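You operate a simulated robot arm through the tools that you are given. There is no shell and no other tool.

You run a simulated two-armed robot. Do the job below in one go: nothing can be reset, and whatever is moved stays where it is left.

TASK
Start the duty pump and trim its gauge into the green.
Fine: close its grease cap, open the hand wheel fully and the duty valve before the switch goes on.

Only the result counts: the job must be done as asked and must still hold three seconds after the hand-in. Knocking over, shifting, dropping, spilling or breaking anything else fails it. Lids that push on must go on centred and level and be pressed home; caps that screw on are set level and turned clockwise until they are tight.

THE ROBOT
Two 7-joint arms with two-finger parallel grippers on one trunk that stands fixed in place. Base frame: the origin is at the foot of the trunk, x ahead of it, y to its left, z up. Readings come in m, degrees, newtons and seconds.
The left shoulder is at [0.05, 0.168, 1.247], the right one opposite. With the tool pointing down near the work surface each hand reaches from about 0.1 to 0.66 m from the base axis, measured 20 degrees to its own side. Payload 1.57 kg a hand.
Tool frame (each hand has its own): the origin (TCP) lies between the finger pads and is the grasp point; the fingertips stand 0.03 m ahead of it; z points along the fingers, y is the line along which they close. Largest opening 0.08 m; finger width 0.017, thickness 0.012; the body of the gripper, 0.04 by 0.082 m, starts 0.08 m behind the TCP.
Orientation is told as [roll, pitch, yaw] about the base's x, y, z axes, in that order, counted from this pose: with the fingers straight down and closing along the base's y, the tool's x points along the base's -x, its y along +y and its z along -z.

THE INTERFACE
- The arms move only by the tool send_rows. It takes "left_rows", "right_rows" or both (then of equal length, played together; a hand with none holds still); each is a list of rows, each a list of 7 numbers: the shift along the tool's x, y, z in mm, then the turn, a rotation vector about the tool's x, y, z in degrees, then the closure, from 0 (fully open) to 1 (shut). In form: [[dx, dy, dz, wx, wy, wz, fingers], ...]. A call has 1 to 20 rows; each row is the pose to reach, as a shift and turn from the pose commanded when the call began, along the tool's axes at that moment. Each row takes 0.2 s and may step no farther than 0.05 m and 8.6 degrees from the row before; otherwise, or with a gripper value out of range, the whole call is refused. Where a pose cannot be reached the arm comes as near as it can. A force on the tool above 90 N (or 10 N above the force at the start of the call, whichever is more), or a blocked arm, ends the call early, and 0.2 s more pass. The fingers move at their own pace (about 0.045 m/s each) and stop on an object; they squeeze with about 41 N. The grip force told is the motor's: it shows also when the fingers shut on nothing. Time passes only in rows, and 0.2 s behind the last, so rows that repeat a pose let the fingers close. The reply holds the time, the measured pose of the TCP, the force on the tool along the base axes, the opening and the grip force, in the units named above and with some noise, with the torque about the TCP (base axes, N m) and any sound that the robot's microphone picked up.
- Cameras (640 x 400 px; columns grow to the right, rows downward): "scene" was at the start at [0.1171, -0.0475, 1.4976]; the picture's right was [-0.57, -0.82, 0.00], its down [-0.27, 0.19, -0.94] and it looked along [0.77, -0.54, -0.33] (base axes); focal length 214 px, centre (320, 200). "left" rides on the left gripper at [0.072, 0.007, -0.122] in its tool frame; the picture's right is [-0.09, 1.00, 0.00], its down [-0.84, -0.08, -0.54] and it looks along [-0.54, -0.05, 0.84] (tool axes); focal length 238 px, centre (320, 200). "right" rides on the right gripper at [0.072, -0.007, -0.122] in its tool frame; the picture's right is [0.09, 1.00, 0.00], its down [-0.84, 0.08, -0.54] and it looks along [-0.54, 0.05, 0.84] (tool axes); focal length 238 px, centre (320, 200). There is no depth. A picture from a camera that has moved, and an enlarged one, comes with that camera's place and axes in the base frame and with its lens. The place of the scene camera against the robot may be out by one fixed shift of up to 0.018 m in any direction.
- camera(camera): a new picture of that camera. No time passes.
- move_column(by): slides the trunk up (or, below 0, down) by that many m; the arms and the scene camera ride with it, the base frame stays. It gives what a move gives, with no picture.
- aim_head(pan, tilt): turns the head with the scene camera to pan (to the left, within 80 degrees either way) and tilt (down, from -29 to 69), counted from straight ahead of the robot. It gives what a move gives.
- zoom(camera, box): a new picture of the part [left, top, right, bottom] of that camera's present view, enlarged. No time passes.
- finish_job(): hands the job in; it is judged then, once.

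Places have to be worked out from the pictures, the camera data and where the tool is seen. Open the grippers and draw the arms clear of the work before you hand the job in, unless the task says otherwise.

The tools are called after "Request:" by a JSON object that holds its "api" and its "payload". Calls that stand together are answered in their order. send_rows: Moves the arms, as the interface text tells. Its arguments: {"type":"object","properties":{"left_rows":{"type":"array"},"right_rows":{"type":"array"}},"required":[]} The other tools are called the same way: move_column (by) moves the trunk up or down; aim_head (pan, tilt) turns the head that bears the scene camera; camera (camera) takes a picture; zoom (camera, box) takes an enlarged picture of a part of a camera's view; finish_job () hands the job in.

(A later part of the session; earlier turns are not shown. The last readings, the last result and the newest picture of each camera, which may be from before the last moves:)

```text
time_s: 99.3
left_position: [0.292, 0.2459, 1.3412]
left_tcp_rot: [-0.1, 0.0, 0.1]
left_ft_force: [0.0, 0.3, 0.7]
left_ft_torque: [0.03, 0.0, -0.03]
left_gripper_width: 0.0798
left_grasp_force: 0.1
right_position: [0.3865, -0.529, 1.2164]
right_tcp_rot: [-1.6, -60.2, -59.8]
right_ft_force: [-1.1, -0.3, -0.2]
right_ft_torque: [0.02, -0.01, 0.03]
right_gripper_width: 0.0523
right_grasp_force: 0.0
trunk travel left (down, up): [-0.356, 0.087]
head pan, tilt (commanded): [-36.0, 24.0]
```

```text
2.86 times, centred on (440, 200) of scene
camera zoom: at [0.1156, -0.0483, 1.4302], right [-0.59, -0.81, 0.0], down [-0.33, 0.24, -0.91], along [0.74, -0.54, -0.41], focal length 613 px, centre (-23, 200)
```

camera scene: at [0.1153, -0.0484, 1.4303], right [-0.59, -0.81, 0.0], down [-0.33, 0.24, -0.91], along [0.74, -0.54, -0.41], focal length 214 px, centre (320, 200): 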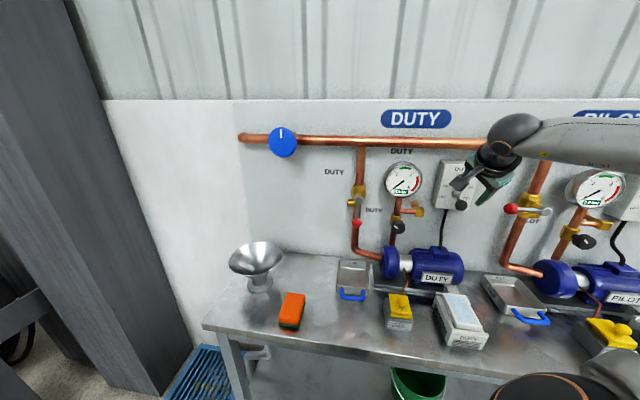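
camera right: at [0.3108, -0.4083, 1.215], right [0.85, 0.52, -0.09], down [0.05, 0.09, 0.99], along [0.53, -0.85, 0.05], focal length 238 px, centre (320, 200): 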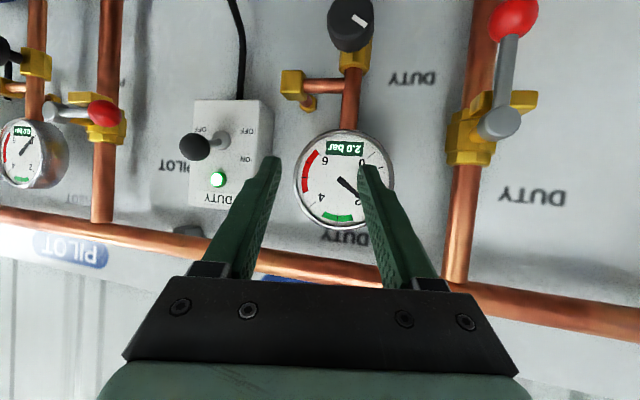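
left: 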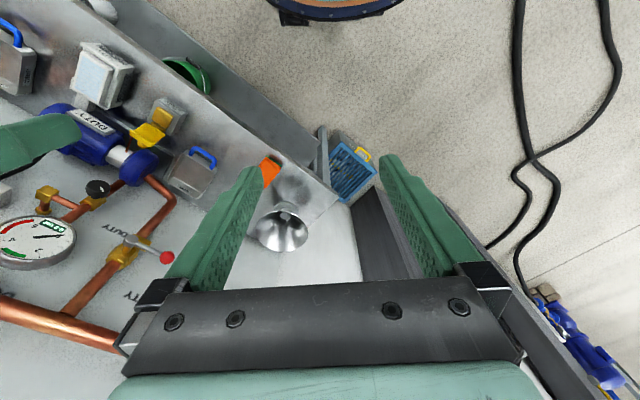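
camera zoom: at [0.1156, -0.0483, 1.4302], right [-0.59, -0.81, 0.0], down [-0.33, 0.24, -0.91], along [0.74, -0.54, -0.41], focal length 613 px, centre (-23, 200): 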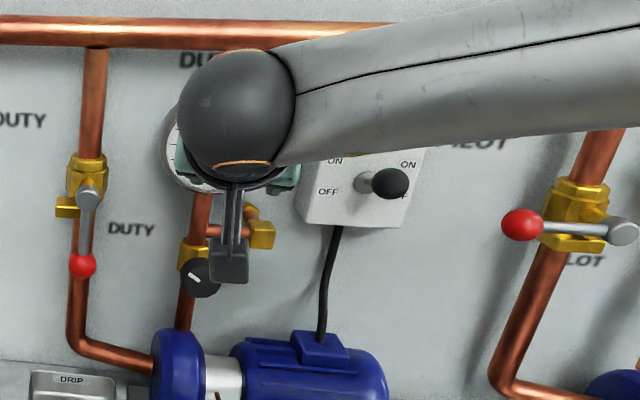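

The gauge is steady at 2.0 bar. I'll lower the trunk 0.12 m to bring the hand level with the trim knob (near [0.44, -0.60, 1.065]), and look.

Request:
{"api": "move_column", "payload": {"by": -0.12}}

Request:
{"api": "camera", "payload": {"camera": "right"}}

Request:
{"api": "camera", "payload": {"camera": "scene"}}

```text
time_s: 100.8
left_position: [0.2916, 0.2446, 1.2219]
left_tcp_rot: [-0.1, -0.2, 0.0]
left_ft_force: [0.0, -0.6, -0.1]
left_ft_torque: [-0.01, 0.0, -0.02]
left_gripper_width: 0.0802
left_grasp_force: 0.1
right_position: [0.3842, -0.53, 1.0969]
right_tcp_rot: [-1.2, -60.3, -60.1]
right_ft_force: [0.1, 0.3, -0.1]
right_ft_torque: [-0.01, 0.01, 0.01]
right_gripper_width: 0.0519
right_grasp_force: 0.0
trunk travel left (down, up): [-0.236, 0.207]
head pan, tilt (commanded): [-36.0, 24.0]
```

```text
taken
camera right: at [0.3106, -0.4084, 1.0953], right [0.85, 0.52, -0.09], down [0.05, 0.09, 0.99], along [0.53, -0.85, 0.05], focal length 238 px, centre (320, 200)
```

right: 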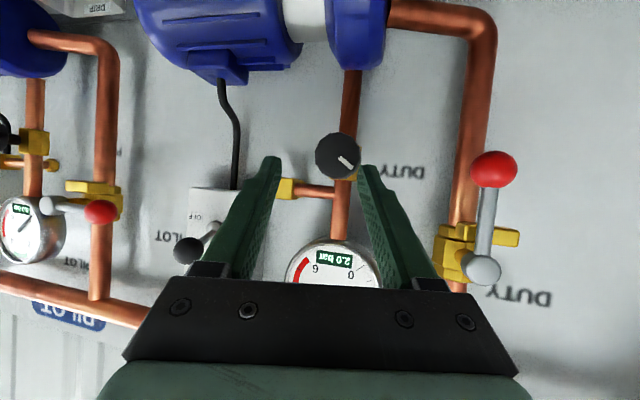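

```text
taken
camera scene: at [0.1153, -0.0484, 1.3103], right [-0.59, -0.81, 0.0], down [-0.33, 0.24, -0.91], along [0.74, -0.54, -0.41], focal length 214 px, centre (320, 200)
```

scene: 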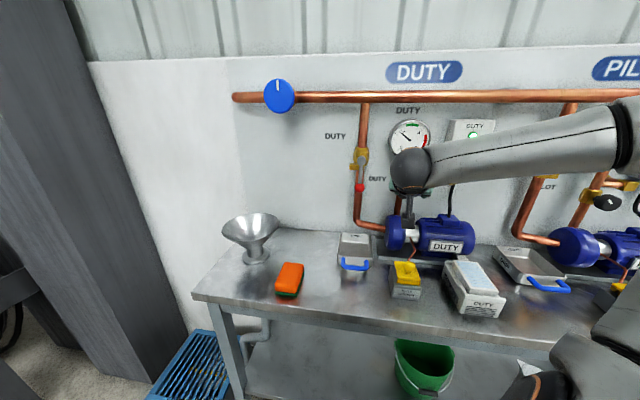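

I fix the trim knob face at about [0.4375, -0.5875, 1.0665] (n=0.721, u=-0.131). I'll zoom in for its size and pointer.

Request:
{"api": "zoom", "payload": {"camera": "right", "box": [270, 100, 410, 220]}}

Request:
{"api": "zoom", "payload": {"camera": "scene", "box": [370, 100, 470, 220]}}

```text
3.33 times, centred on (340, 160) of right
camera zoom: at [0.3106, -0.4084, 1.0953], right [0.85, 0.52, -0.09], down [0.05, 0.09, 0.99], along [0.53, -0.85, 0.05], focal length 794 px, centre (253, 333)
```

zoom: 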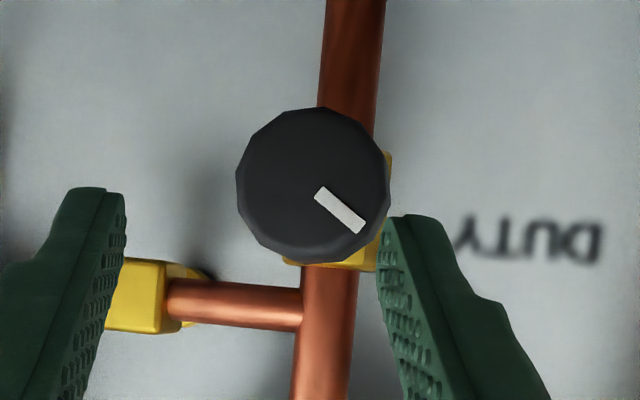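

```text
3.33 times, centred on (420, 160) of scene
camera zoom: at [0.1153, -0.0484, 1.3103], right [-0.59, -0.81, 0.0], down [-0.33, 0.24, -0.91], along [0.74, -0.54, -0.41], focal length 715 px, centre (-13, 333)
```

zoom: 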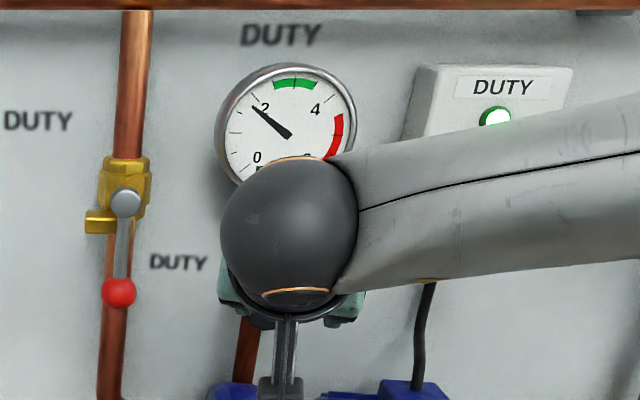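

The knob is about 42 mm across with its pointer near 10 o'clock. I'll align the hand with the knob axis, first yaw then pitch level, while keeping the fingers clear in front.

Request:
{"api": "send_rows", "payload": {"right_rows": [[0, 0, -5, -5, 0, -2.9, 0.3], [0, 0, -10, -10, 0, -5.7, 0.25], [0, 0, -10, -14.7, 0, -8.5, 0.25]]}}

Request:
{"api": "send_rows", "payload": {"right_rows": [[0, 0, 0, 0, -7, 0, 0.25], [0, 0, 0, 0, -14, 0, 0.25], [0, 0, 0, 0, -21, 0, 0.25], [0, 0, 0, 0, -28, 0, 0.25]]}}

Request:
{"api": "camera", "payload": {"camera": "right"}}

```text
time_s: 101.7
left_position: [0.2909, 0.2455, 1.2219]
left_tcp_rot: [0.0, -0.1, 0.1]
left_ft_force: [-0.4, 0.1, 0.0]
left_ft_torque: [-0.02, -0.03, -0.01]
left_gripper_width: 0.08
left_grasp_force: 0.1
right_position: [0.3813, -0.5217, 1.1021]
right_tcp_rot: [-1.4, -60.1, -42.9]
right_ft_force: [0.1, 0.5, -0.2]
right_ft_torque: [0.0, 0.02, -0.01]
right_gripper_width: 0.06
right_grasp_force: 0.0
trunk travel left (down, up): [-0.236, 0.207]
head pan, tilt (commanded): [-36.0, 24.0]
```

```text
time_s: 102.7
left_position: [0.2923, 0.2442, 1.2233]
left_tcp_rot: [-0.1, 0.0, 0.1]
left_ft_force: [0.2, -0.5, -0.3]
left_ft_torque: [0.0, -0.01, 0.0]
left_gripper_width: 0.0802
left_grasp_force: 0.1
right_position: [0.3893, -0.5108, 1.1068]
right_tcp_rot: [-19.7, -88.2, -24.5]
right_ft_force: [0.0, 0.2, 0.3]
right_ft_torque: [0.01, 0.0, -0.01]
right_gripper_width: 0.0602
right_grasp_force: 0.0
right hand out of reach, approached as far as the arm can: row 4
trunk travel left (down, up): [-0.236, 0.207]
head pan, tilt (commanded): [-36.0, 24.0]
```

```text
taken
camera right: at [0.2946, -0.429, 1.0386], right [0.69, 0.72, -0.1], down [-0.31, 0.42, 0.85], along [0.65, -0.56, 0.51], focal length 238 px, centre (320, 200)
```

right: 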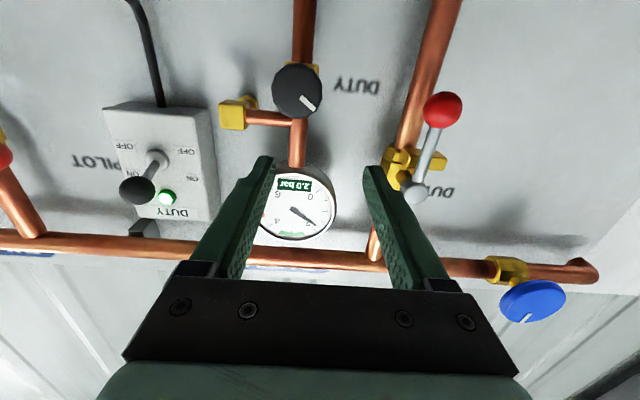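

Near-level alignment was reached, with the TCP about 40 mm above the knob. I'll lower the trunk 0.04 m, which keeps the arm posture and brings the hand to the knob's height.

Request:
{"api": "move_column", "payload": {"by": -0.04}}

Request:
{"api": "camera", "payload": {"camera": "right"}}

Request:
{"api": "camera", "payload": {"camera": "scene"}}

```text
time_s: 103.5
left_position: [0.2914, 0.2452, 1.182]
left_tcp_rot: [-0.1, -0.1, 0.1]
left_ft_force: [-0.3, 0.2, 0.3]
left_ft_torque: [0.01, -0.01, 0.0]
left_gripper_width: 0.08
left_grasp_force: 0.0
right_position: [0.3883, -0.5116, 1.0667]
right_tcp_rot: [-20.8, -88.1, -23.4]
right_ft_force: [-0.4, -1.2, -0.8]
right_ft_torque: [0.0, -0.01, -0.01]
right_gripper_width: 0.0601
right_grasp_force: 0.1
trunk travel left (down, up): [-0.196, 0.247]
head pan, tilt (commanded): [-36.0, 24.0]
```

```text
taken
camera right: at [0.2941, -0.4289, 0.9988], right [0.69, 0.72, -0.1], down [-0.31, 0.42, 0.85], along [0.65, -0.56, 0.51], focal length 238 px, centre (320, 200)
```

right: 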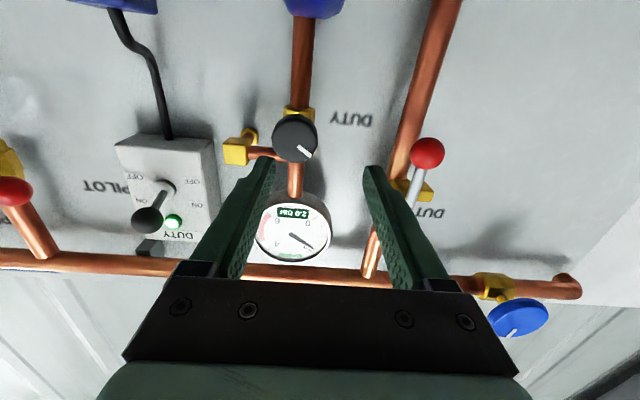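

```text
taken
camera scene: at [0.1152, -0.0484, 1.2702], right [-0.59, -0.81, 0.0], down [-0.33, 0.24, -0.91], along [0.74, -0.54, -0.41], focal length 214 px, centre (320, 200)
```

scene: 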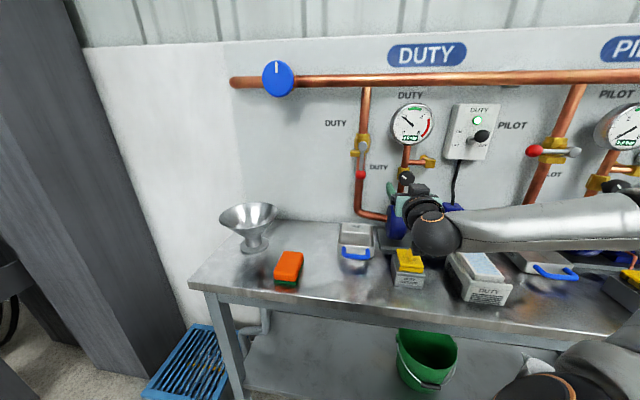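

The scene view now shows the gauge, lamp and knob all clear of the arm. I'll centre on the knob (23 mm to the right) and advance a little, with the opening at 60 mm.

Request:
{"api": "send_rows", "payload": {"right_rows": [[0, -8, 5, 0, 0, 0, 0.25], [0, -16, 12, 0, 0, 0, 0.25], [0, -23, 20, 0, 0, 0, 0.25]]}}

Request:
{"api": "camera", "payload": {"camera": "right"}}

```text
time_s: 104.3
left_position: [0.2919, 0.2448, 1.183]
left_tcp_rot: [-0.1, 0.0, 0.1]
left_ft_force: [0.2, -0.3, 0.6]
left_ft_torque: [0.0, 0.0, 0.02]
left_gripper_width: 0.0803
left_grasp_force: 0.0
right_position: [0.4022, -0.5237, 1.0675]
right_tcp_rot: [-20.1, -87.8, -24.1]
right_ft_force: [1.0, 0.7, -0.1]
right_ft_torque: [0.01, 0.0, -0.01]
right_gripper_width: 0.0601
right_grasp_force: 0.1
right hand out of reach, approached as far as the arm can: row 1, 2, 3
trunk travel left (down, up): [-0.196, 0.247]
head pan, tilt (commanded): [-36.0, 24.0]
```

```text
taken
camera right: at [0.3083, -0.4427, 1.0001], right [0.69, 0.72, -0.1], down [-0.31, 0.42, 0.85], along [0.65, -0.56, 0.51], focal length 238 px, centre (320, 200)
```

right: 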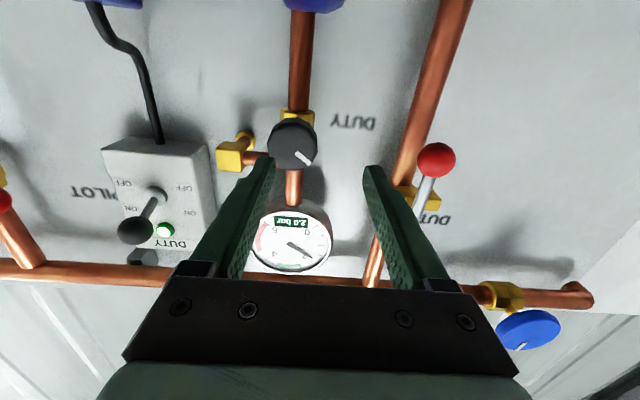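

The arm won't shift right while squared to the wall, but earlier it reached there when yawed right. I'll yaw 12° and go to a standoff along that line.

Request:
{"api": "send_rows", "payload": {"right_rows": [[0, -2, 5, 5, 0, 0, 0.25], [0, -5, 12, 10, 0, 0, 0.25], [0, -8, 18, 13, 0, 0, 0.25], [0, -10.6, 22, 13, 0, 0, 0.25]]}}

Request:
{"api": "camera", "payload": {"camera": "right"}}

```text
time_s: 105.3
left_position: [0.2925, 0.2444, 1.1823]
left_tcp_rot: [-0.1, 0.0, 0.1]
left_ft_force: [-0.9, 0.3, -0.1]
left_ft_torque: [0.03, -0.02, 0.0]
left_gripper_width: 0.0801
left_grasp_force: 0.1
right_position: [0.4077, -0.5461, 1.0669]
right_tcp_rot: [-33.6, -87.9, -23.7]
right_ft_force: [0.1, 0.2, 0.5]
right_ft_torque: [-0.02, -0.03, 0.01]
right_gripper_width: 0.0601
right_grasp_force: 0.0
trunk travel left (down, up): [-0.196, 0.247]
head pan, tilt (commanded): [-36.0, 24.0]
```

```text
taken
camera right: at [0.3348, -0.4452, 0.9996], right [0.83, 0.54, -0.11], down [-0.2, 0.49, 0.85], along [0.51, -0.69, 0.51], focal length 238 px, centre (320, 200)
```

right: 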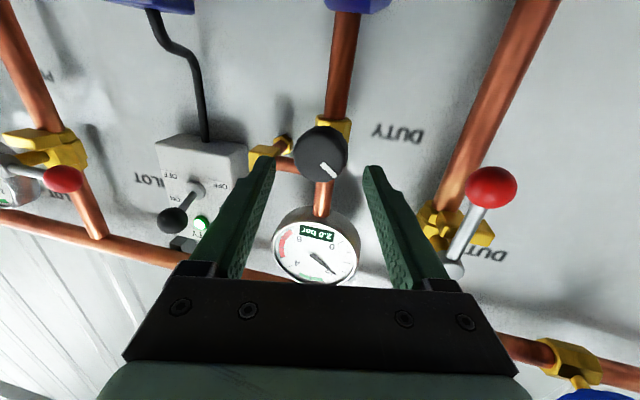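

The knob is now centred between the fingers. I'll zoom to check vertical alignment before advancing.

Request:
{"api": "zoom", "payload": {"camera": "right", "box": [220, 90, 420, 290]}}

Request:
{"api": "zoom", "payload": {"camera": "scene", "box": [370, 80, 470, 220]}}

```text
2.00 times, centred on (320, 190) of right
camera zoom: at [0.3348, -0.4452, 0.9996], right [0.83, 0.54, -0.11], down [-0.2, 0.49, 0.85], along [0.51, -0.69, 0.51], focal length 477 px, centre (320, 220)
```

zoom: 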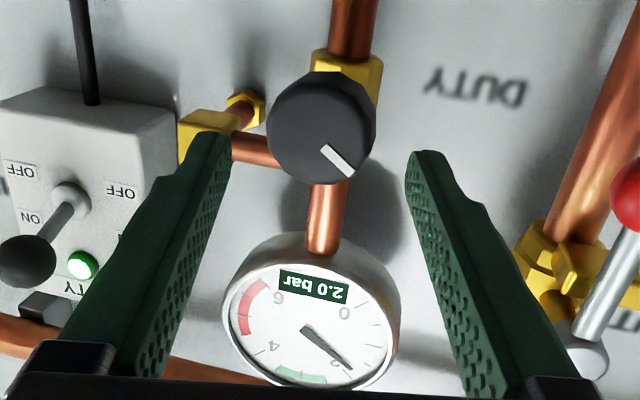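

```text
2.86 times, centred on (420, 150) of scene
camera zoom: at [0.1154, -0.0484, 1.2702], right [-0.59, -0.81, 0.0], down [-0.33, 0.24, -0.91], along [0.74, -0.54, -0.41], focal length 613 px, centre (34, 343)
```

zoom: 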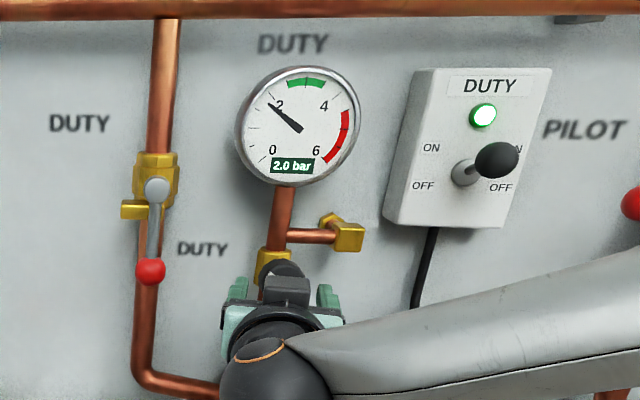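

The knob sits at tool (1, 2, 52) and the gauge stays at 2.0 bar. I'll advance 40 mm with a 3 mm lateral correction so the pads flank the knob body.

Request:
{"api": "send_rows", "payload": {"right_rows": [[0, 2, 14, 0, 0, 0, 0.25], [1, 3, 28, 0, 0, 0, 0.25], [1, 3, 40, 0, 0, 0, 0.25]]}}

Request:
{"api": "camera", "payload": {"camera": "right"}}

```text
time_s: 106.1
left_position: [0.2909, 0.2442, 1.1812]
left_tcp_rot: [-0.1, -0.1, 0.1]
left_ft_force: [0.1, -0.6, -0.9]
left_ft_torque: [0.01, 0.0, 0.0]
left_gripper_width: 0.0802
left_grasp_force: 0.1
right_position: [0.4326, -0.5766, 1.066]
right_tcp_rot: [-33.6, -88.0, -23.6]
right_ft_force: [0.5, -0.2, 0.3]
right_ft_torque: [0.0, 0.01, 0.02]
right_gripper_width: 0.0599
right_grasp_force: 0.2
trunk travel left (down, up): [-0.196, 0.247]
head pan, tilt (commanded): [-36.0, 24.0]
```

```text
taken
camera right: at [0.3585, -0.4765, 0.9981], right [0.83, 0.54, -0.11], down [-0.2, 0.49, 0.85], along [0.51, -0.69, 0.51], focal length 238 px, centre (320, 200)
```

right: 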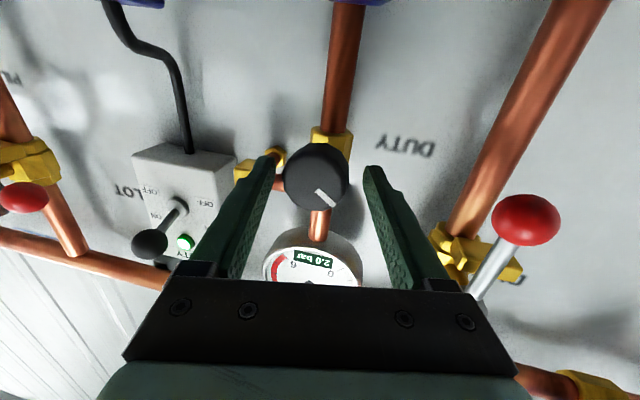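

The knob is well centred between the pads. I'll close on it.

Request:
{"api": "send_rows", "payload": {"right_rows": [[0, 0, 0, 0, 0, 0, 0.4], [0, 0, 0, 0, 0, 0, 0.55], [0, 0, 0, 0, 0, 0, 0.65], [0, 0, 0, 0, 0, 0, 0.65]]}}

Request:
{"api": "zoom", "payload": {"camera": "right", "box": [220, 100, 420, 300]}}

Request:
{"api": "zoom", "payload": {"camera": "scene", "box": [370, 80, 470, 220]}}

```text
time_s: 107.1
left_position: [0.2905, 0.2435, 1.1835]
left_tcp_rot: [0.0, -0.1, 0.1]
left_ft_force: [0.6, -0.3, -0.1]
left_ft_torque: [0.01, 0.02, 0.0]
left_gripper_width: 0.0801
left_grasp_force: 0.2
right_position: [0.4306, -0.5774, 1.0663]
right_tcp_rot: [-31.4, -88.0, -26.0]
right_ft_force: [-11.9, -7.7, 0.2]
right_ft_torque: [0.11, 0.17, -0.26]
right_gripper_width: 0.0452
right_grasp_force: 37.3
trunk travel left (down, up): [-0.196, 0.247]
head pan, tilt (commanded): [-36.0, 24.0]
```

```text
2.00 times, centred on (320, 200) of right
camera zoom: at [0.3571, -0.4774, 0.9982], right [0.84, 0.54, -0.11], down [-0.2, 0.49, 0.85], along [0.51, -0.69, 0.51], focal length 477 px, centre (320, 200)
```

zoom: 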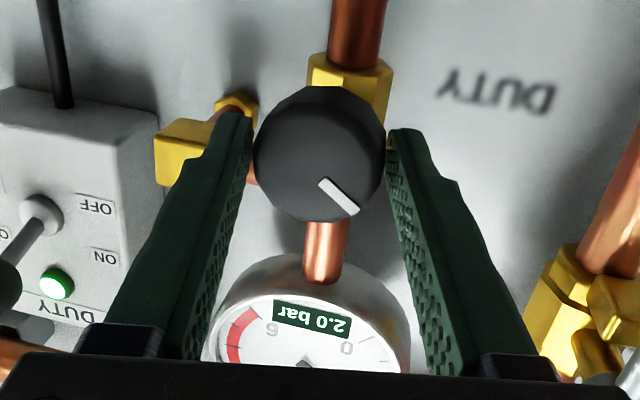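

```text
2.86 times, centred on (420, 150) of scene
camera zoom: at [0.1139, -0.0493, 1.2704], right [-0.59, -0.81, 0.0], down [-0.33, 0.24, -0.91], along [0.74, -0.54, -0.41], focal length 613 px, centre (34, 343)
```

zoom: 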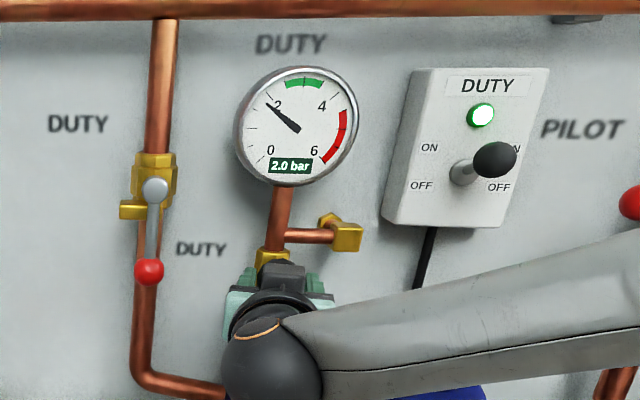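

The knob is gripped. I'll turn it 16° counter-clockwise about its own axis as a test and see how the gauge responds.

Request:
{"api": "send_rows", "payload": {"right_rows": [[0, 0, 0, 0, -2, -7.8, 0.65], [0, 0, 0, 0, -4, -15.5, 0.65], [0, 0, 0, 0, -4, -15.5, 0.65], [0, 0, 0, 0, -4, -15.5, 0.65]]}}

Request:
{"api": "zoom", "payload": {"camera": "right", "box": [220, 100, 420, 300]}}

Request:
{"api": "zoom", "payload": {"camera": "scene", "box": [370, 80, 470, 220]}}

```text
time_s: 108.1
left_position: [0.2897, 0.2437, 1.1833]
left_tcp_rot: [0.0, -0.2, 0.1]
left_ft_force: [-0.7, -0.5, 0.3]
left_ft_torque: [-0.03, 0.0, 0.04]
left_gripper_width: 0.0803
left_grasp_force: 0.1
right_position: [0.4299, -0.5778, 1.0652]
right_tcp_rot: [-97.2, -73.4, 40.2]
right_ft_force: [-23.2, -1.3, -5.4]
right_ft_torque: [0.4, 0.41, 0.07]
right_gripper_width: 0.0445
right_grasp_force: 45.1
trunk travel left (down, up): [-0.196, 0.247]
head pan, tilt (commanded): [-36.0, 24.0]
```

```text
2.00 times, centred on (320, 200) of right
camera zoom: at [0.3425, -0.4925, 0.994], right [0.78, 0.5, -0.37], down [-0.05, 0.65, 0.76], along [0.62, -0.58, 0.53], focal length 477 px, centre (320, 200)
```

zoom: 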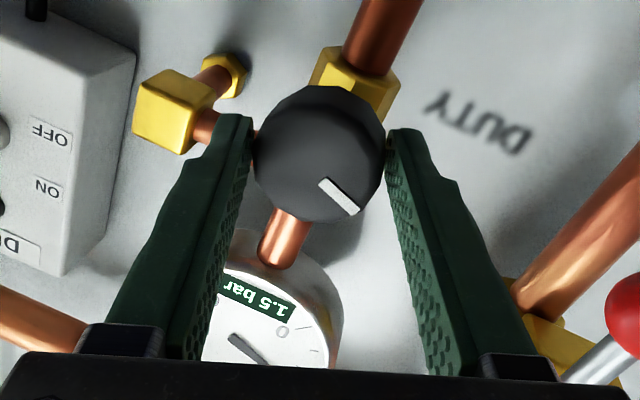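

```text
2.86 times, centred on (420, 150) of scene
camera zoom: at [0.113, -0.0492, 1.2704], right [-0.59, -0.81, 0.0], down [-0.33, 0.24, -0.91], along [0.74, -0.54, -0.41], focal length 613 px, centre (34, 343)
```

zoom: 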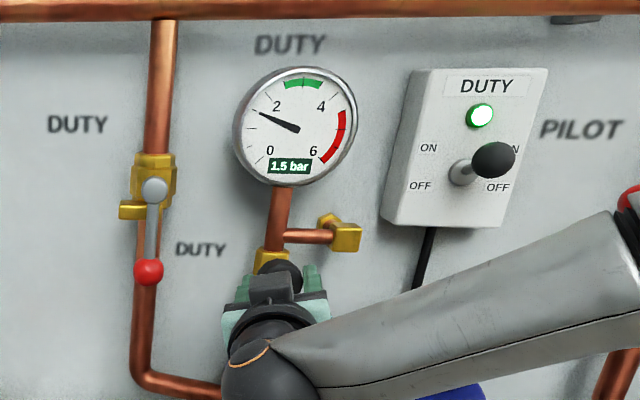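

Counter-clockwise lowered it to 1.5 bar, so clockwise raises it, about 0.5 bar per 15°. I'll turn clockwise 38° and let it settle.

Request:
{"api": "send_rows", "payload": {"right_rows": [[0, 0, 0, 0, 1.9, 7.4, 0.65], [0, 0, 0, 0, 3.8, 14.7, 0.65], [0, 0, 0, 0, 5.6, 22.1, 0.65], [0, 0, 0, 0, 7.5, 29.5, 0.65], [0, 0, 0, 0, 9.4, 36.9, 0.65], [0, 0, 0, 0, 9.4, 36.9, 0.65], [0, 0, 0, 0, 9.4, 36.9, 0.65], [0, 0, 0, 0, 9.4, 36.9, 0.65]]}}

Request:
{"api": "zoom", "payload": {"camera": "right", "box": [220, 100, 420, 300]}}

Request:
{"api": "zoom", "payload": {"camera": "scene", "box": [370, 80, 470, 220]}}

```text
time_s: 109.9
left_position: [0.2886, 0.244, 1.1832]
left_tcp_rot: [0.0, -0.2, 0.1]
left_ft_force: [-0.1, 0.6, -0.4]
left_ft_torque: [0.02, -0.04, 0.0]
left_gripper_width: 0.0799
left_grasp_force: 0.0
right_position: [0.4296, -0.5791, 1.0674]
right_tcp_rot: [71.3, -68.4, -129.1]
right_ft_force: [-22.5, -2.2, -2.1]
right_ft_torque: [0.06, 0.11, 0.13]
right_gripper_width: 0.0449
right_grasp_force: 45.6
trunk travel left (down, up): [-0.196, 0.247]
head pan, tilt (commanded): [-36.0, 24.0]
```

```text
2.00 times, centred on (320, 200) of right
camera zoom: at [0.3751, -0.4602, 1.0128], right [0.82, 0.51, 0.26], down [-0.43, 0.25, 0.87], along [0.38, -0.83, 0.42], focal length 477 px, centre (320, 200)
```

zoom: 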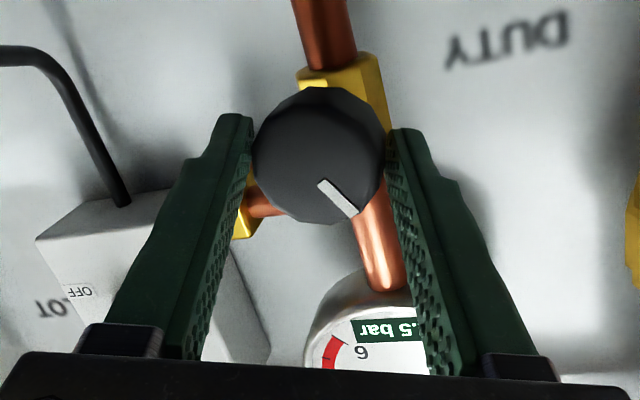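

```text
2.86 times, centred on (420, 150) of scene
camera zoom: at [0.1127, -0.0489, 1.2706], right [-0.59, -0.81, 0.0], down [-0.33, 0.24, -0.91], along [0.74, -0.54, -0.4], focal length 613 px, centre (34, 343)
```

zoom: 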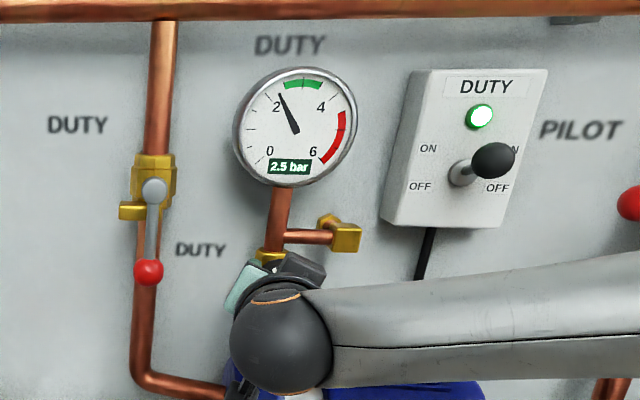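

It reads 2.5 bar, right at the lower edge of the green. Another 16° clockwise should put it near 3.0, mid-band.

Request:
{"api": "send_rows", "payload": {"right_rows": [[0, 0, 0, 0, 2, 7.8, 0.65], [0, 0, 0, 0, 4, 15.5, 0.65], [0, 0, 0, 0, 4, 15.5, 0.65], [0, 0, 0, 0, 4, 15.5, 0.65], [0, 0, 0, 0, 4, 15.5, 0.65], [0, 0, 0, 0, 4, 15.5, 0.65]]}}

Request:
{"api": "zoom", "payload": {"camera": "right", "box": [220, 100, 420, 300]}}

Request:
{"api": "zoom", "payload": {"camera": "scene", "box": [380, 90, 450, 150]}}

```text
time_s: 111.3
left_position: [0.2893, 0.2446, 1.1831]
left_tcp_rot: [0.0, -0.2, 0.1]
left_ft_force: [0.7, 0.3, -0.3]
left_ft_torque: [0.02, -0.02, 0.02]
left_gripper_width: 0.0799
left_grasp_force: 0.0
right_position: [0.4308, -0.5797, 1.0671]
right_tcp_rot: [73.1, -52.5, -131.2]
right_ft_force: [-20.9, -10.1, 6.2]
right_ft_torque: [-0.07, 0.07, 0.28]
right_gripper_width: 0.045
right_grasp_force: 44.8
trunk travel left (down, up): [-0.196, 0.247]
head pan, tilt (commanded): [-36.0, 24.0]
```

```text
2.00 times, centred on (320, 200) of right
camera zoom: at [0.3853, -0.4507, 1.0288], right [0.75, 0.42, 0.51], down [-0.59, 0.08, 0.8], along [0.3, -0.9, 0.31], focal length 477 px, centre (320, 200)
```

zoom: 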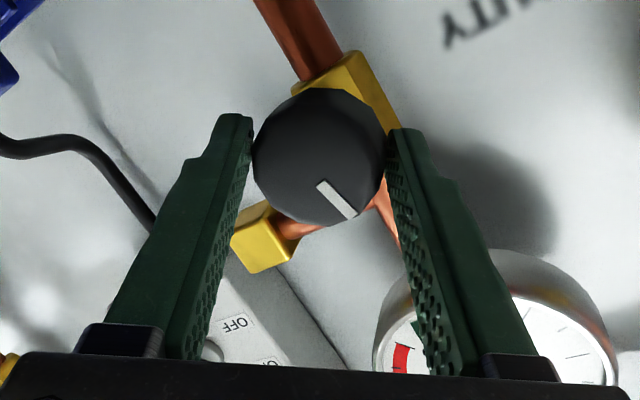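

```text
6.67 times, centred on (415, 120) of scene
camera zoom: at [0.1125, -0.0493, 1.2706], right [-0.59, -0.81, 0.0], down [-0.33, 0.24, -0.91], along [0.74, -0.54, -0.41], focal length 1430 px, centre (-313, 733)
```

zoom: 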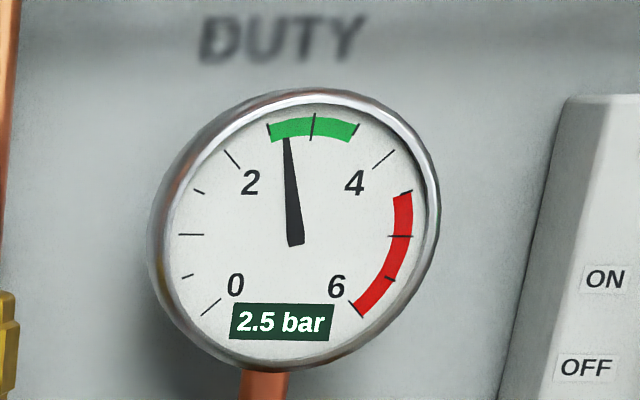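

The needle is at about 2.7, inside the green but toward its lower edge. I'll turn 10° more clockwise to centre it.

Request:
{"api": "send_rows", "payload": {"right_rows": [[0, 0, 0, 0, 1.3, 5, 0.65], [0, 0, 0, 0, 2.5, 9.7, 0.65], [0, 0, 0, 0, 2.5, 9.7, 0.65], [0, 0, 0, 0, 2.5, 9.7, 0.65], [0, 0, 0, 0, 2.5, 9.7, 0.65], [0, 0, 0, 0, 2.5, 9.7, 0.65]]}}

Request:
{"api": "zoom", "payload": {"camera": "scene", "box": [380, 90, 450, 150]}}

```text
time_s: 112.7
left_position: [0.2892, 0.2448, 1.1828]
left_tcp_rot: [-0.1, -0.2, 0.1]
left_ft_force: [0.2, 0.7, 0.2]
left_ft_torque: [-0.01, -0.01, -0.02]
left_gripper_width: 0.0801
left_grasp_force: 0.1
right_position: [0.4314, -0.5791, 1.0682]
right_tcp_rot: [73.5, -42.5, -131.8]
right_ft_force: [-15.8, -15.8, 12.1]
right_ft_torque: [-0.21, -0.06, 0.42]
right_gripper_width: 0.0448
right_grasp_force: 45.2
trunk travel left (down, up): [-0.196, 0.247]
head pan, tilt (commanded): [-36.0, 24.0]
```

```text
6.67 times, centred on (415, 120) of scene
camera zoom: at [0.1126, -0.0492, 1.2706], right [-0.59, -0.81, 0.0], down [-0.33, 0.24, -0.91], along [0.74, -0.54, -0.41], focal length 1430 px, centre (-313, 733)
```

zoom: 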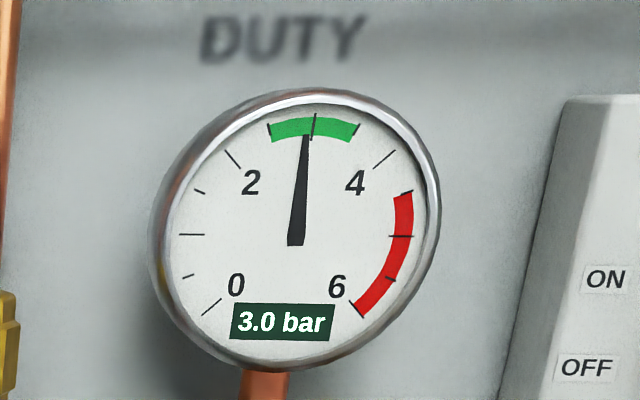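

The gauge reads 3.0 bar with the needle mid-green. Before releasing, I'll relieve the sideways load (about 25 N along the finger width) so the knob isn't rubbed when the fingers open.

Request:
{"api": "send_rows", "payload": {"right_rows": [[-4, -1, 0, 0, 0, 0, 0.65], [-8, -2, 0, 0, 0, 0, 0.65], [-11, -3, 0, 0, 0, 0, 0.65]]}}

Request:
{"api": "zoom", "payload": {"camera": "scene", "box": [380, 90, 450, 150]}}

```text
time_s: 113.5
left_position: [0.2936, 0.2475, 1.1807]
left_tcp_rot: [-0.3, 0.2, 0.1]
left_ft_force: [-0.7, -0.3, 0.2]
left_ft_torque: [0.0, 0.02, -0.05]
left_gripper_width: 0.0801
left_grasp_force: 0.0
right_position: [0.4303, -0.5804, 1.068]
right_tcp_rot: [72.5, -42.6, -129.7]
right_ft_force: [23.1, 13.9, -3.8]
right_ft_torque: [-0.35, -0.45, 0.79]
right_gripper_width: 0.0444
right_grasp_force: 45.3
trunk travel left (down, up): [-0.196, 0.247]
head pan, tilt (commanded): [-36.0, 24.0]
```

```text
6.67 times, centred on (415, 120) of scene
camera zoom: at [0.1183, -0.0471, 1.2698], right [-0.59, -0.81, 0.0], down [-0.33, 0.24, -0.91], along [0.74, -0.54, -0.41], focal length 1430 px, centre (-313, 733)
```

zoom: 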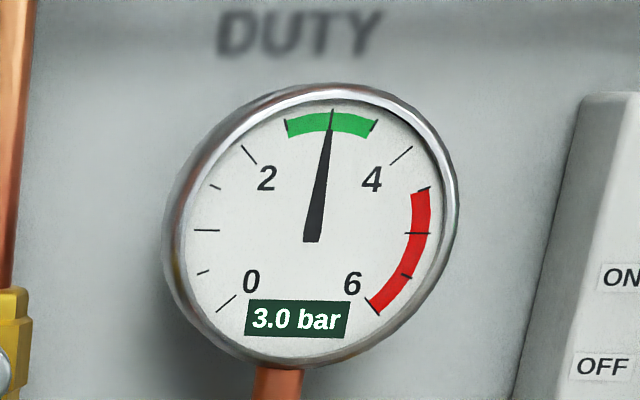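

The relief overshot, since the contact is stiffer than I assumed. I'll go back about half to balance the load.

Request:
{"api": "send_rows", "payload": {"right_rows": [[3, 1.2, 0, 0, 0, 0, 0.65], [5, 2.2, 0, 0, 0, 0, 0.65], [5, 2.2, 0, 0, 0, 0, 0.65]]}}

Request:
{"api": "zoom", "payload": {"camera": "scene", "box": [380, 90, 450, 150]}}

```text
time_s: 114.3
left_position: [0.2929, 0.2456, 1.1811]
left_tcp_rot: [-0.2, 0.0, 0.0]
left_ft_force: [-1.5, 0.3, 1.2]
left_ft_torque: [0.0, 0.03, 0.0]
left_gripper_width: 0.08
left_grasp_force: 0.0
right_position: [0.4297, -0.5804, 1.0673]
right_tcp_rot: [72.7, -42.5, -130.7]
right_ft_force: [-2.0, 12.5, -8.9]
right_ft_torque: [0.51, 0.45, 1.23]
right_gripper_width: 0.0441
right_grasp_force: 44.8
trunk travel left (down, up): [-0.196, 0.247]
head pan, tilt (commanded): [-36.0, 24.0]
```

```text
6.67 times, centred on (415, 120) of scene
camera zoom: at [0.1158, -0.0478, 1.2701], right [-0.59, -0.81, 0.0], down [-0.33, 0.24, -0.91], along [0.74, -0.54, -0.41], focal length 1430 px, centre (-313, 733)
```

zoom: 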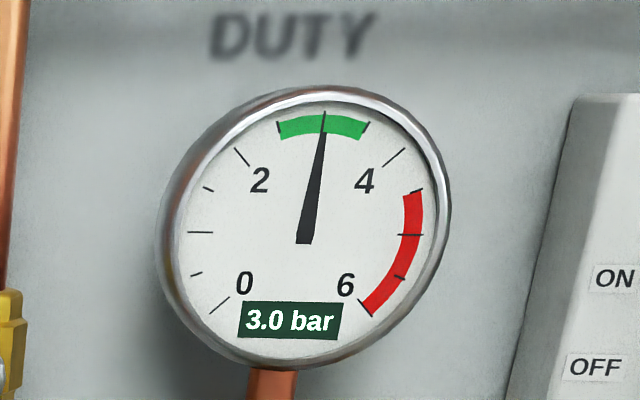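

The load is nearly balanced and the needle is dead centre at 3.0 bar. I'll open the fingers and check that the gauge holds.

Request:
{"api": "send_rows", "payload": {"right_rows": [[0, 0, 0, 0, 0, 0, 0.3], [0, 0, 0, 0, 0, 0, 0.2], [0, 0, 0, 0, 0, 0, 0.2]]}}

Request:
{"api": "zoom", "payload": {"camera": "scene", "box": [380, 90, 450, 150]}}

Request:
{"api": "camera", "payload": {"camera": "right"}}

```text
time_s: 115.1
left_position: [0.2901, 0.2453, 1.1819]
left_tcp_rot: [-0.1, -0.1, 0.1]
left_ft_force: [-0.9, -0.2, 0.9]
left_ft_torque: [0.01, -0.01, 0.03]
left_gripper_width: 0.08
left_grasp_force: 0.0
right_position: [0.4294, -0.5812, 1.07]
right_tcp_rot: [73.1, -42.5, -131.2]
right_ft_force: [0.4, -0.1, 0.1]
right_ft_torque: [-0.03, -0.03, 0.03]
right_gripper_width: 0.0636
right_grasp_force: 0.1
trunk travel left (down, up): [-0.196, 0.247]
head pan, tilt (commanded): [-36.0, 24.0]
```

```text
6.67 times, centred on (415, 120) of scene
camera zoom: at [0.1154, -0.0485, 1.2703], right [-0.59, -0.81, 0.0], down [-0.33, 0.24, -0.91], along [0.74, -0.54, -0.41], focal length 1430 px, centre (-313, 733)
```

zoom: 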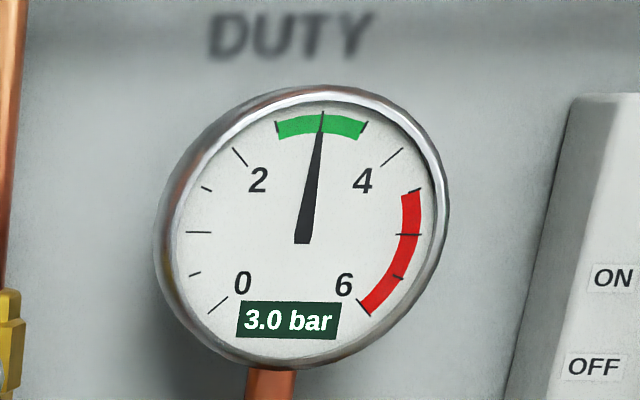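

```text
taken
camera right: at [0.3884, -0.4478, 1.0429], right [0.69, 0.35, 0.64], down [-0.68, -0.02, 0.74], along [0.27, -0.94, 0.22], focal length 238 px, centre (320, 200)
```

right: 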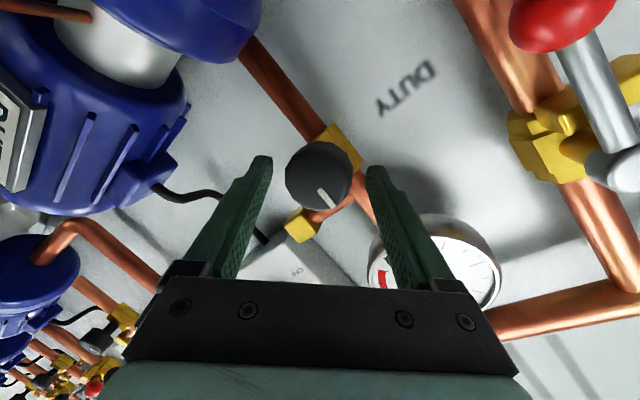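

3.0 bar holds with the fingers free. I'll retreat 40 mm straight back from the knob.

Request:
{"api": "send_rows", "payload": {"right_rows": [[0, 0, -13, 0, 0, 0, 0.2], [0, 0, -26, 0, 0, 0, 0.2], [0, 0, -40, 0, 0, 0, 0.2]]}}

Request:
{"api": "camera", "payload": {"camera": "right"}}

Request:
{"api": "camera", "payload": {"camera": "scene"}}

```text
time_s: 115.9
left_position: [0.2925, 0.2445, 1.1827]
left_tcp_rot: [0.0, -0.2, 0.1]
left_ft_force: [0.8, 0.5, -0.2]
left_ft_torque: [0.0, -0.02, 0.02]
left_gripper_width: 0.0798
left_grasp_force: 0.0
right_position: [0.4081, -0.5479, 1.0776]
right_tcp_rot: [73.2, -42.5, -131.2]
right_ft_force: [0.9, 0.2, -0.6]
right_ft_torque: [-0.01, 0.0, 0.0]
right_gripper_width: 0.0641
right_grasp_force: 0.0
trunk travel left (down, up): [-0.196, 0.247]
head pan, tilt (commanded): [-36.0, 24.0]
```

```text
taken
camera right: at [0.3656, -0.4152, 1.0505], right [0.69, 0.35, 0.64], down [-0.68, -0.02, 0.74], along [0.27, -0.94, 0.22], focal length 238 px, centre (320, 200)
```

right: 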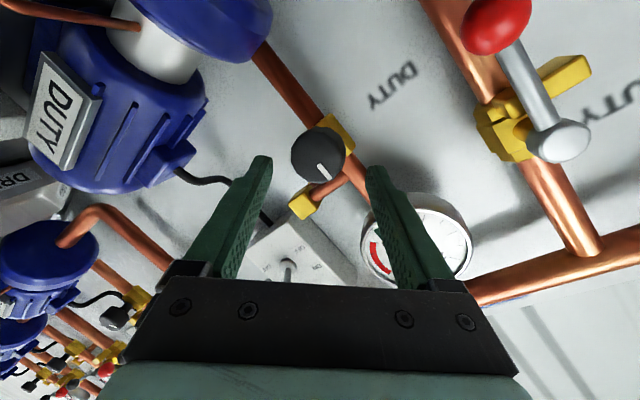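

```text
taken
camera scene: at [0.1153, -0.0484, 1.2703], right [-0.59, -0.81, 0.0], down [-0.33, 0.24, -0.91], along [0.74, -0.54, -0.41], focal length 214 px, centre (320, 200)
```

scene: 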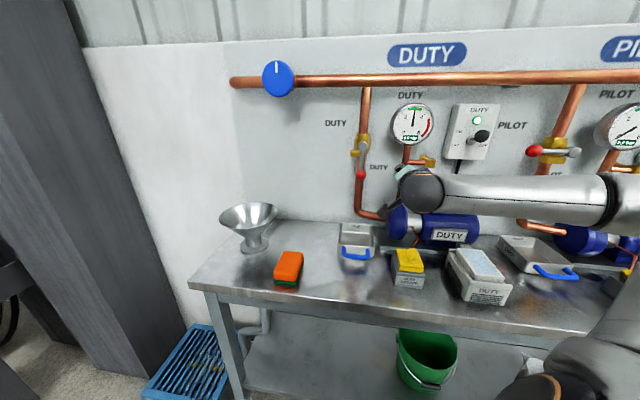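

The gauge is at 3.0, the lamp is green, the lever is down and the wheel is open. I'll raise the trunk 0.2 m to lift the arm clear; the forearm lies well in front of the panel.

Request:
{"api": "move_column", "payload": {"by": 0.2}}

Request:
{"api": "camera", "payload": {"camera": "scene"}}

Request:
{"api": "camera", "payload": {"camera": "right"}}

```text
time_s: 118.0
left_position: [0.2907, 0.245, 1.3817]
left_tcp_rot: [-0.1, 0.0, 0.1]
left_ft_force: [0.7, 0.7, -0.1]
left_ft_torque: [0.01, 0.02, 0.0]
left_gripper_width: 0.0799
left_grasp_force: 0.0
right_position: [0.4076, -0.5489, 1.2778]
right_tcp_rot: [73.0, -42.5, -131.1]
right_ft_force: [0.3, -0.4, -0.4]
right_ft_torque: [0.02, 0.0, 0.02]
right_gripper_width: 0.0641
right_grasp_force: 0.0
trunk travel left (down, up): [-0.396, 0.047]
head pan, tilt (commanded): [-36.0, 24.0]
```

```text
taken
camera scene: at [0.1154, -0.0485, 1.4702], right [-0.59, -0.81, 0.0], down [-0.33, 0.24, -0.91], along [0.74, -0.54, -0.41], focal length 214 px, centre (320, 200)
```

scene: 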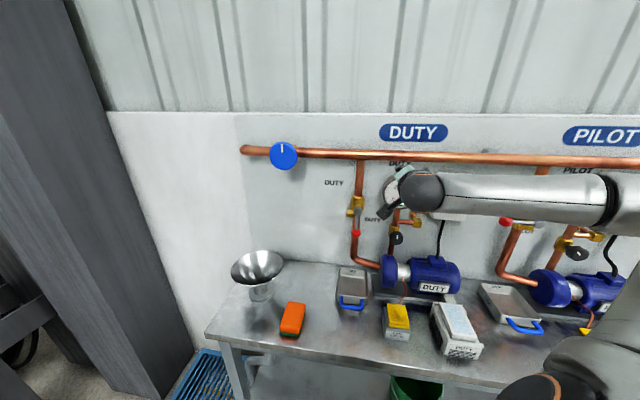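

```text
taken
camera right: at [0.3657, -0.4155, 1.2504], right [0.69, 0.35, 0.64], down [-0.68, -0.02, 0.74], along [0.27, -0.94, 0.22], focal length 238 px, centre (320, 200)
```

right: 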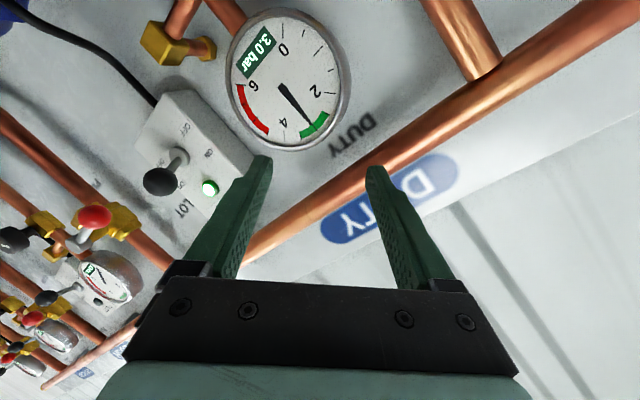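

I'll unroll the wrist in place, then pull the hand back toward the robot.

Request:
{"api": "send_rows", "payload": {"right_rows": [[0, 0, -3, 0, 0, -8, 0], [0, 0, -6, 0, 0, -16, 0], [0, 0, -9, 0, 0, -24, 0], [0, 0, -12, 0, 0, -32, 0], [0, 0, -15, 0, 0, -40, 0], [0, 0, -18, 0, 0, -47, 0]]}}

Request:
{"api": "camera", "payload": {"camera": "right"}}

```text
time_s: 119.5
left_position: [0.2925, 0.2441, 1.3813]
left_tcp_rot: [-0.1, -0.1, 0.1]
left_ft_force: [-0.6, -0.7, 0.2]
left_ft_torque: [0.02, -0.01, 0.01]
left_gripper_width: 0.0799
left_grasp_force: 0.0
right_position: [0.3967, -0.5339, 1.2807]
right_tcp_rot: [-4.4, -77.6, -48.2]
right_ft_force: [0.1, -0.5, -0.6]
right_ft_torque: [-0.01, 0.03, 0.02]
right_gripper_width: 0.0799
right_grasp_force: 0.1
trunk travel left (down, up): [-0.396, 0.047]
head pan, tilt (commanded): [-36.0, 24.0]
```

```text
taken
camera right: at [0.309, -0.4313, 1.2368], right [0.78, 0.62, -0.11], down [-0.14, 0.33, 0.93], along [0.61, -0.71, 0.35], focal length 238 px, centre (320, 200)
```

right: 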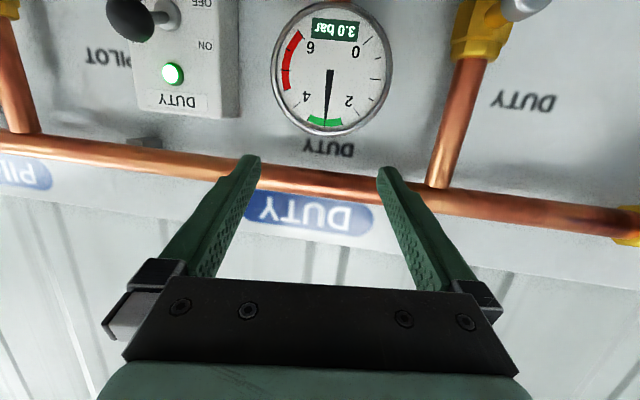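

The gauge still reads 3.0 bar. I'll move the hand left and back away from the wall, then tip it down.

Request:
{"api": "send_rows", "payload": {"right_rows": [[1, 25, -20, 0, 0, 0, 0], [2, 50, -35, 0, 0, 0, 0], [3, 76, -48, 0, 0, 0, 0], [4, 102, -60, 0, 0, 0, 0], [5, 127, -69, 0, 0, 0, 0]]}}

Request:
{"api": "send_rows", "payload": {"right_rows": [[0, 0, -12, 0, 8, 0, 0], [0, 0, -24, 0, 16, 0, 0], [0, 0, -36, 0, 24, 0, 0], [0, 0, -48, 0, 32, 0, 0], [0, 0, -60, 0, 40, 0, 0], [0, 0, -72, 0, 48, 0, 0], [0, 0, -84, 0, 56, 0, 0], [0, 0, -96, 0, 64, 0, 0], [0, 0, -108, 0, 72, 0, 0], [0, 0, -115, 0, 77, 0, 0]]}}

Request:
{"api": "camera", "payload": {"camera": "scene"}}

Request:
{"api": "camera", "payload": {"camera": "right"}}

```text
time_s: 120.7
left_position: [0.293, 0.2449, 1.3815]
left_tcp_rot: [0.0, 0.0, 0.1]
left_ft_force: [0.2, -0.3, -0.2]
left_ft_torque: [0.01, 0.05, 0.0]
left_gripper_width: 0.0802
left_grasp_force: 0.0
right_position: [0.4588, -0.4018, 1.2885]
right_tcp_rot: [-3.7, -77.5, -49.1]
right_ft_force: [0.4, 0.2, -0.6]
right_ft_torque: [0.01, -0.01, -0.01]
right_gripper_width: 0.08
right_grasp_force: 0.1
trunk travel left (down, up): [-0.396, 0.047]
head pan, tilt (commanded): [-36.0, 24.0]
```

```text
time_s: 122.8
left_position: [0.291, 0.2449, 1.3822]
left_tcp_rot: [-0.2, 0.0, 0.2]
left_ft_force: [0.9, 1.0, -0.1]
left_ft_torque: [-0.01, -0.03, -0.01]
left_gripper_width: 0.0801
left_grasp_force: 0.0
right_position: [0.3867, -0.3137, 1.3127]
right_tcp_rot: [-0.7, -0.5, -52.4]
right_ft_force: [-0.8, 0.9, -1.2]
right_ft_torque: [-0.03, 0.0, 0.01]
right_gripper_width: 0.0799
right_grasp_force: 0.0
trunk travel left (down, up): [-0.396, 0.047]
head pan, tilt (commanded): [-36.0, 24.0]
```

```text
taken
camera scene: at [0.1155, -0.0486, 1.4702], right [-0.59, -0.81, 0.0], down [-0.33, 0.24, -0.91], along [0.74, -0.54, -0.41], focal length 214 px, centre (320, 200)
```

scene: 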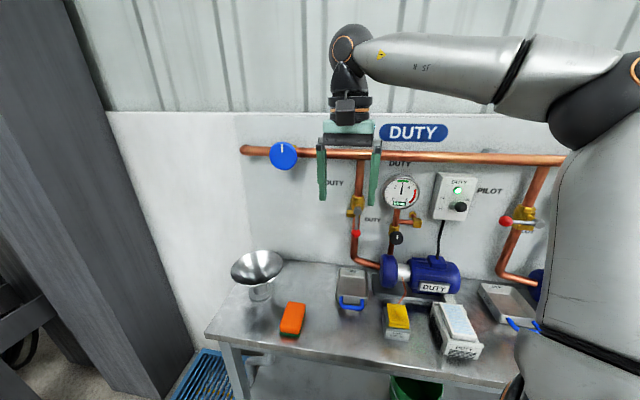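

```text
taken
camera right: at [0.3395, -0.2586, 1.435], right [0.73, 0.68, -0.01], down [0.57, -0.61, 0.55], along [0.36, -0.41, -0.84], focal length 238 px, centre (320, 200)
```

right: 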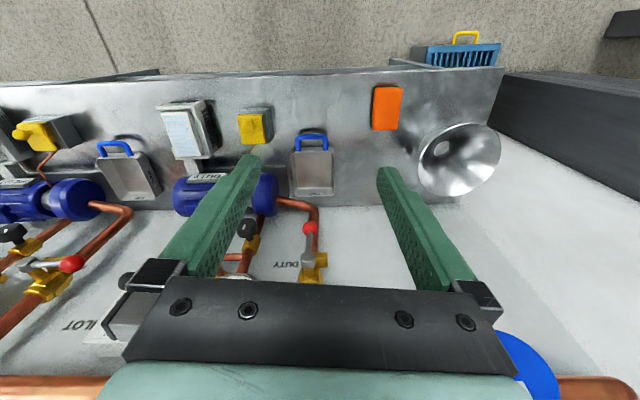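

The arm is clear and both grippers are open. I'll do a final check of every element before handing in.

Request:
{"api": "zoom", "payload": {"camera": "scene", "box": [350, 160, 490, 260]}}

Request:
{"api": "zoom", "payload": {"camera": "scene", "box": [370, 280, 430, 350]}}

Request:
{"api": "zoom", "payload": {"camera": "scene", "box": [240, 130, 320, 190]}}

Request:
{"api": "zoom", "payload": {"camera": "right", "box": [210, 90, 300, 160]}}

```text
4.00 times, centred on (420, 210) of scene
camera zoom: at [0.1155, -0.0486, 1.4702], right [-0.59, -0.81, 0.0], down [-0.33, 0.24, -0.91], along [0.74, -0.54, -0.41], focal length 858 px, centre (-80, 160)
```

zoom: 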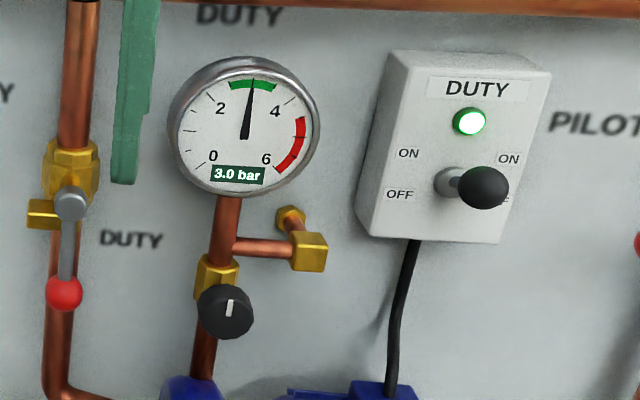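

```text
5.71 times, centred on (400, 315) of scene
camera zoom: at [0.1155, -0.0486, 1.4702], right [-0.59, -0.81, 0.0], down [-0.33, 0.24, -0.91], along [0.74, -0.54, -0.41], focal length 1226 px, centre (-137, -457)
```

zoom: 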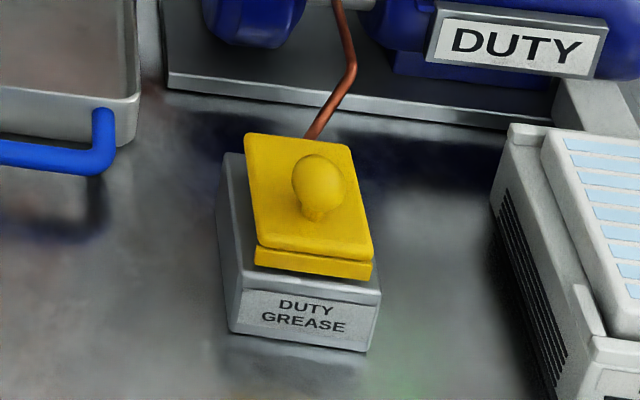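

```text
6.67 times, centred on (280, 160) of scene
camera zoom: at [0.1155, -0.0486, 1.4702], right [-0.59, -0.81, 0.0], down [-0.33, 0.24, -0.91], along [0.74, -0.54, -0.41], focal length 1430 px, centre (587, 467)
```

zoom: 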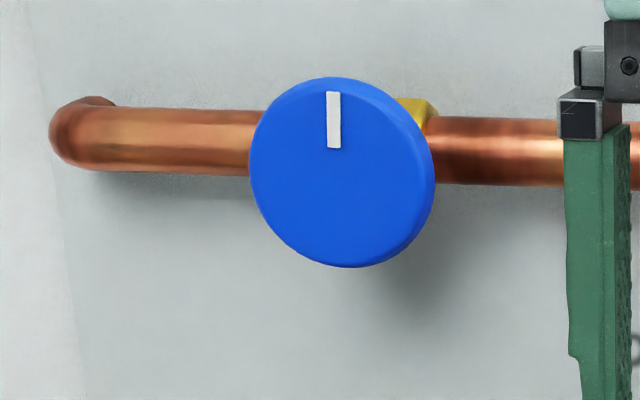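

```text
5.71 times, centred on (255, 125) of right
camera zoom: at [0.3395, -0.2586, 1.435], right [0.73, 0.68, -0.01], down [0.57, -0.61, 0.55], along [0.36, -0.41, -0.84], focal length 1362 px, centre (691, 629)
```

zoom: 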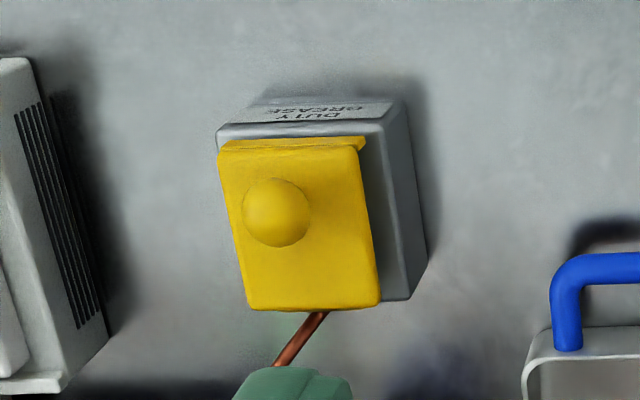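

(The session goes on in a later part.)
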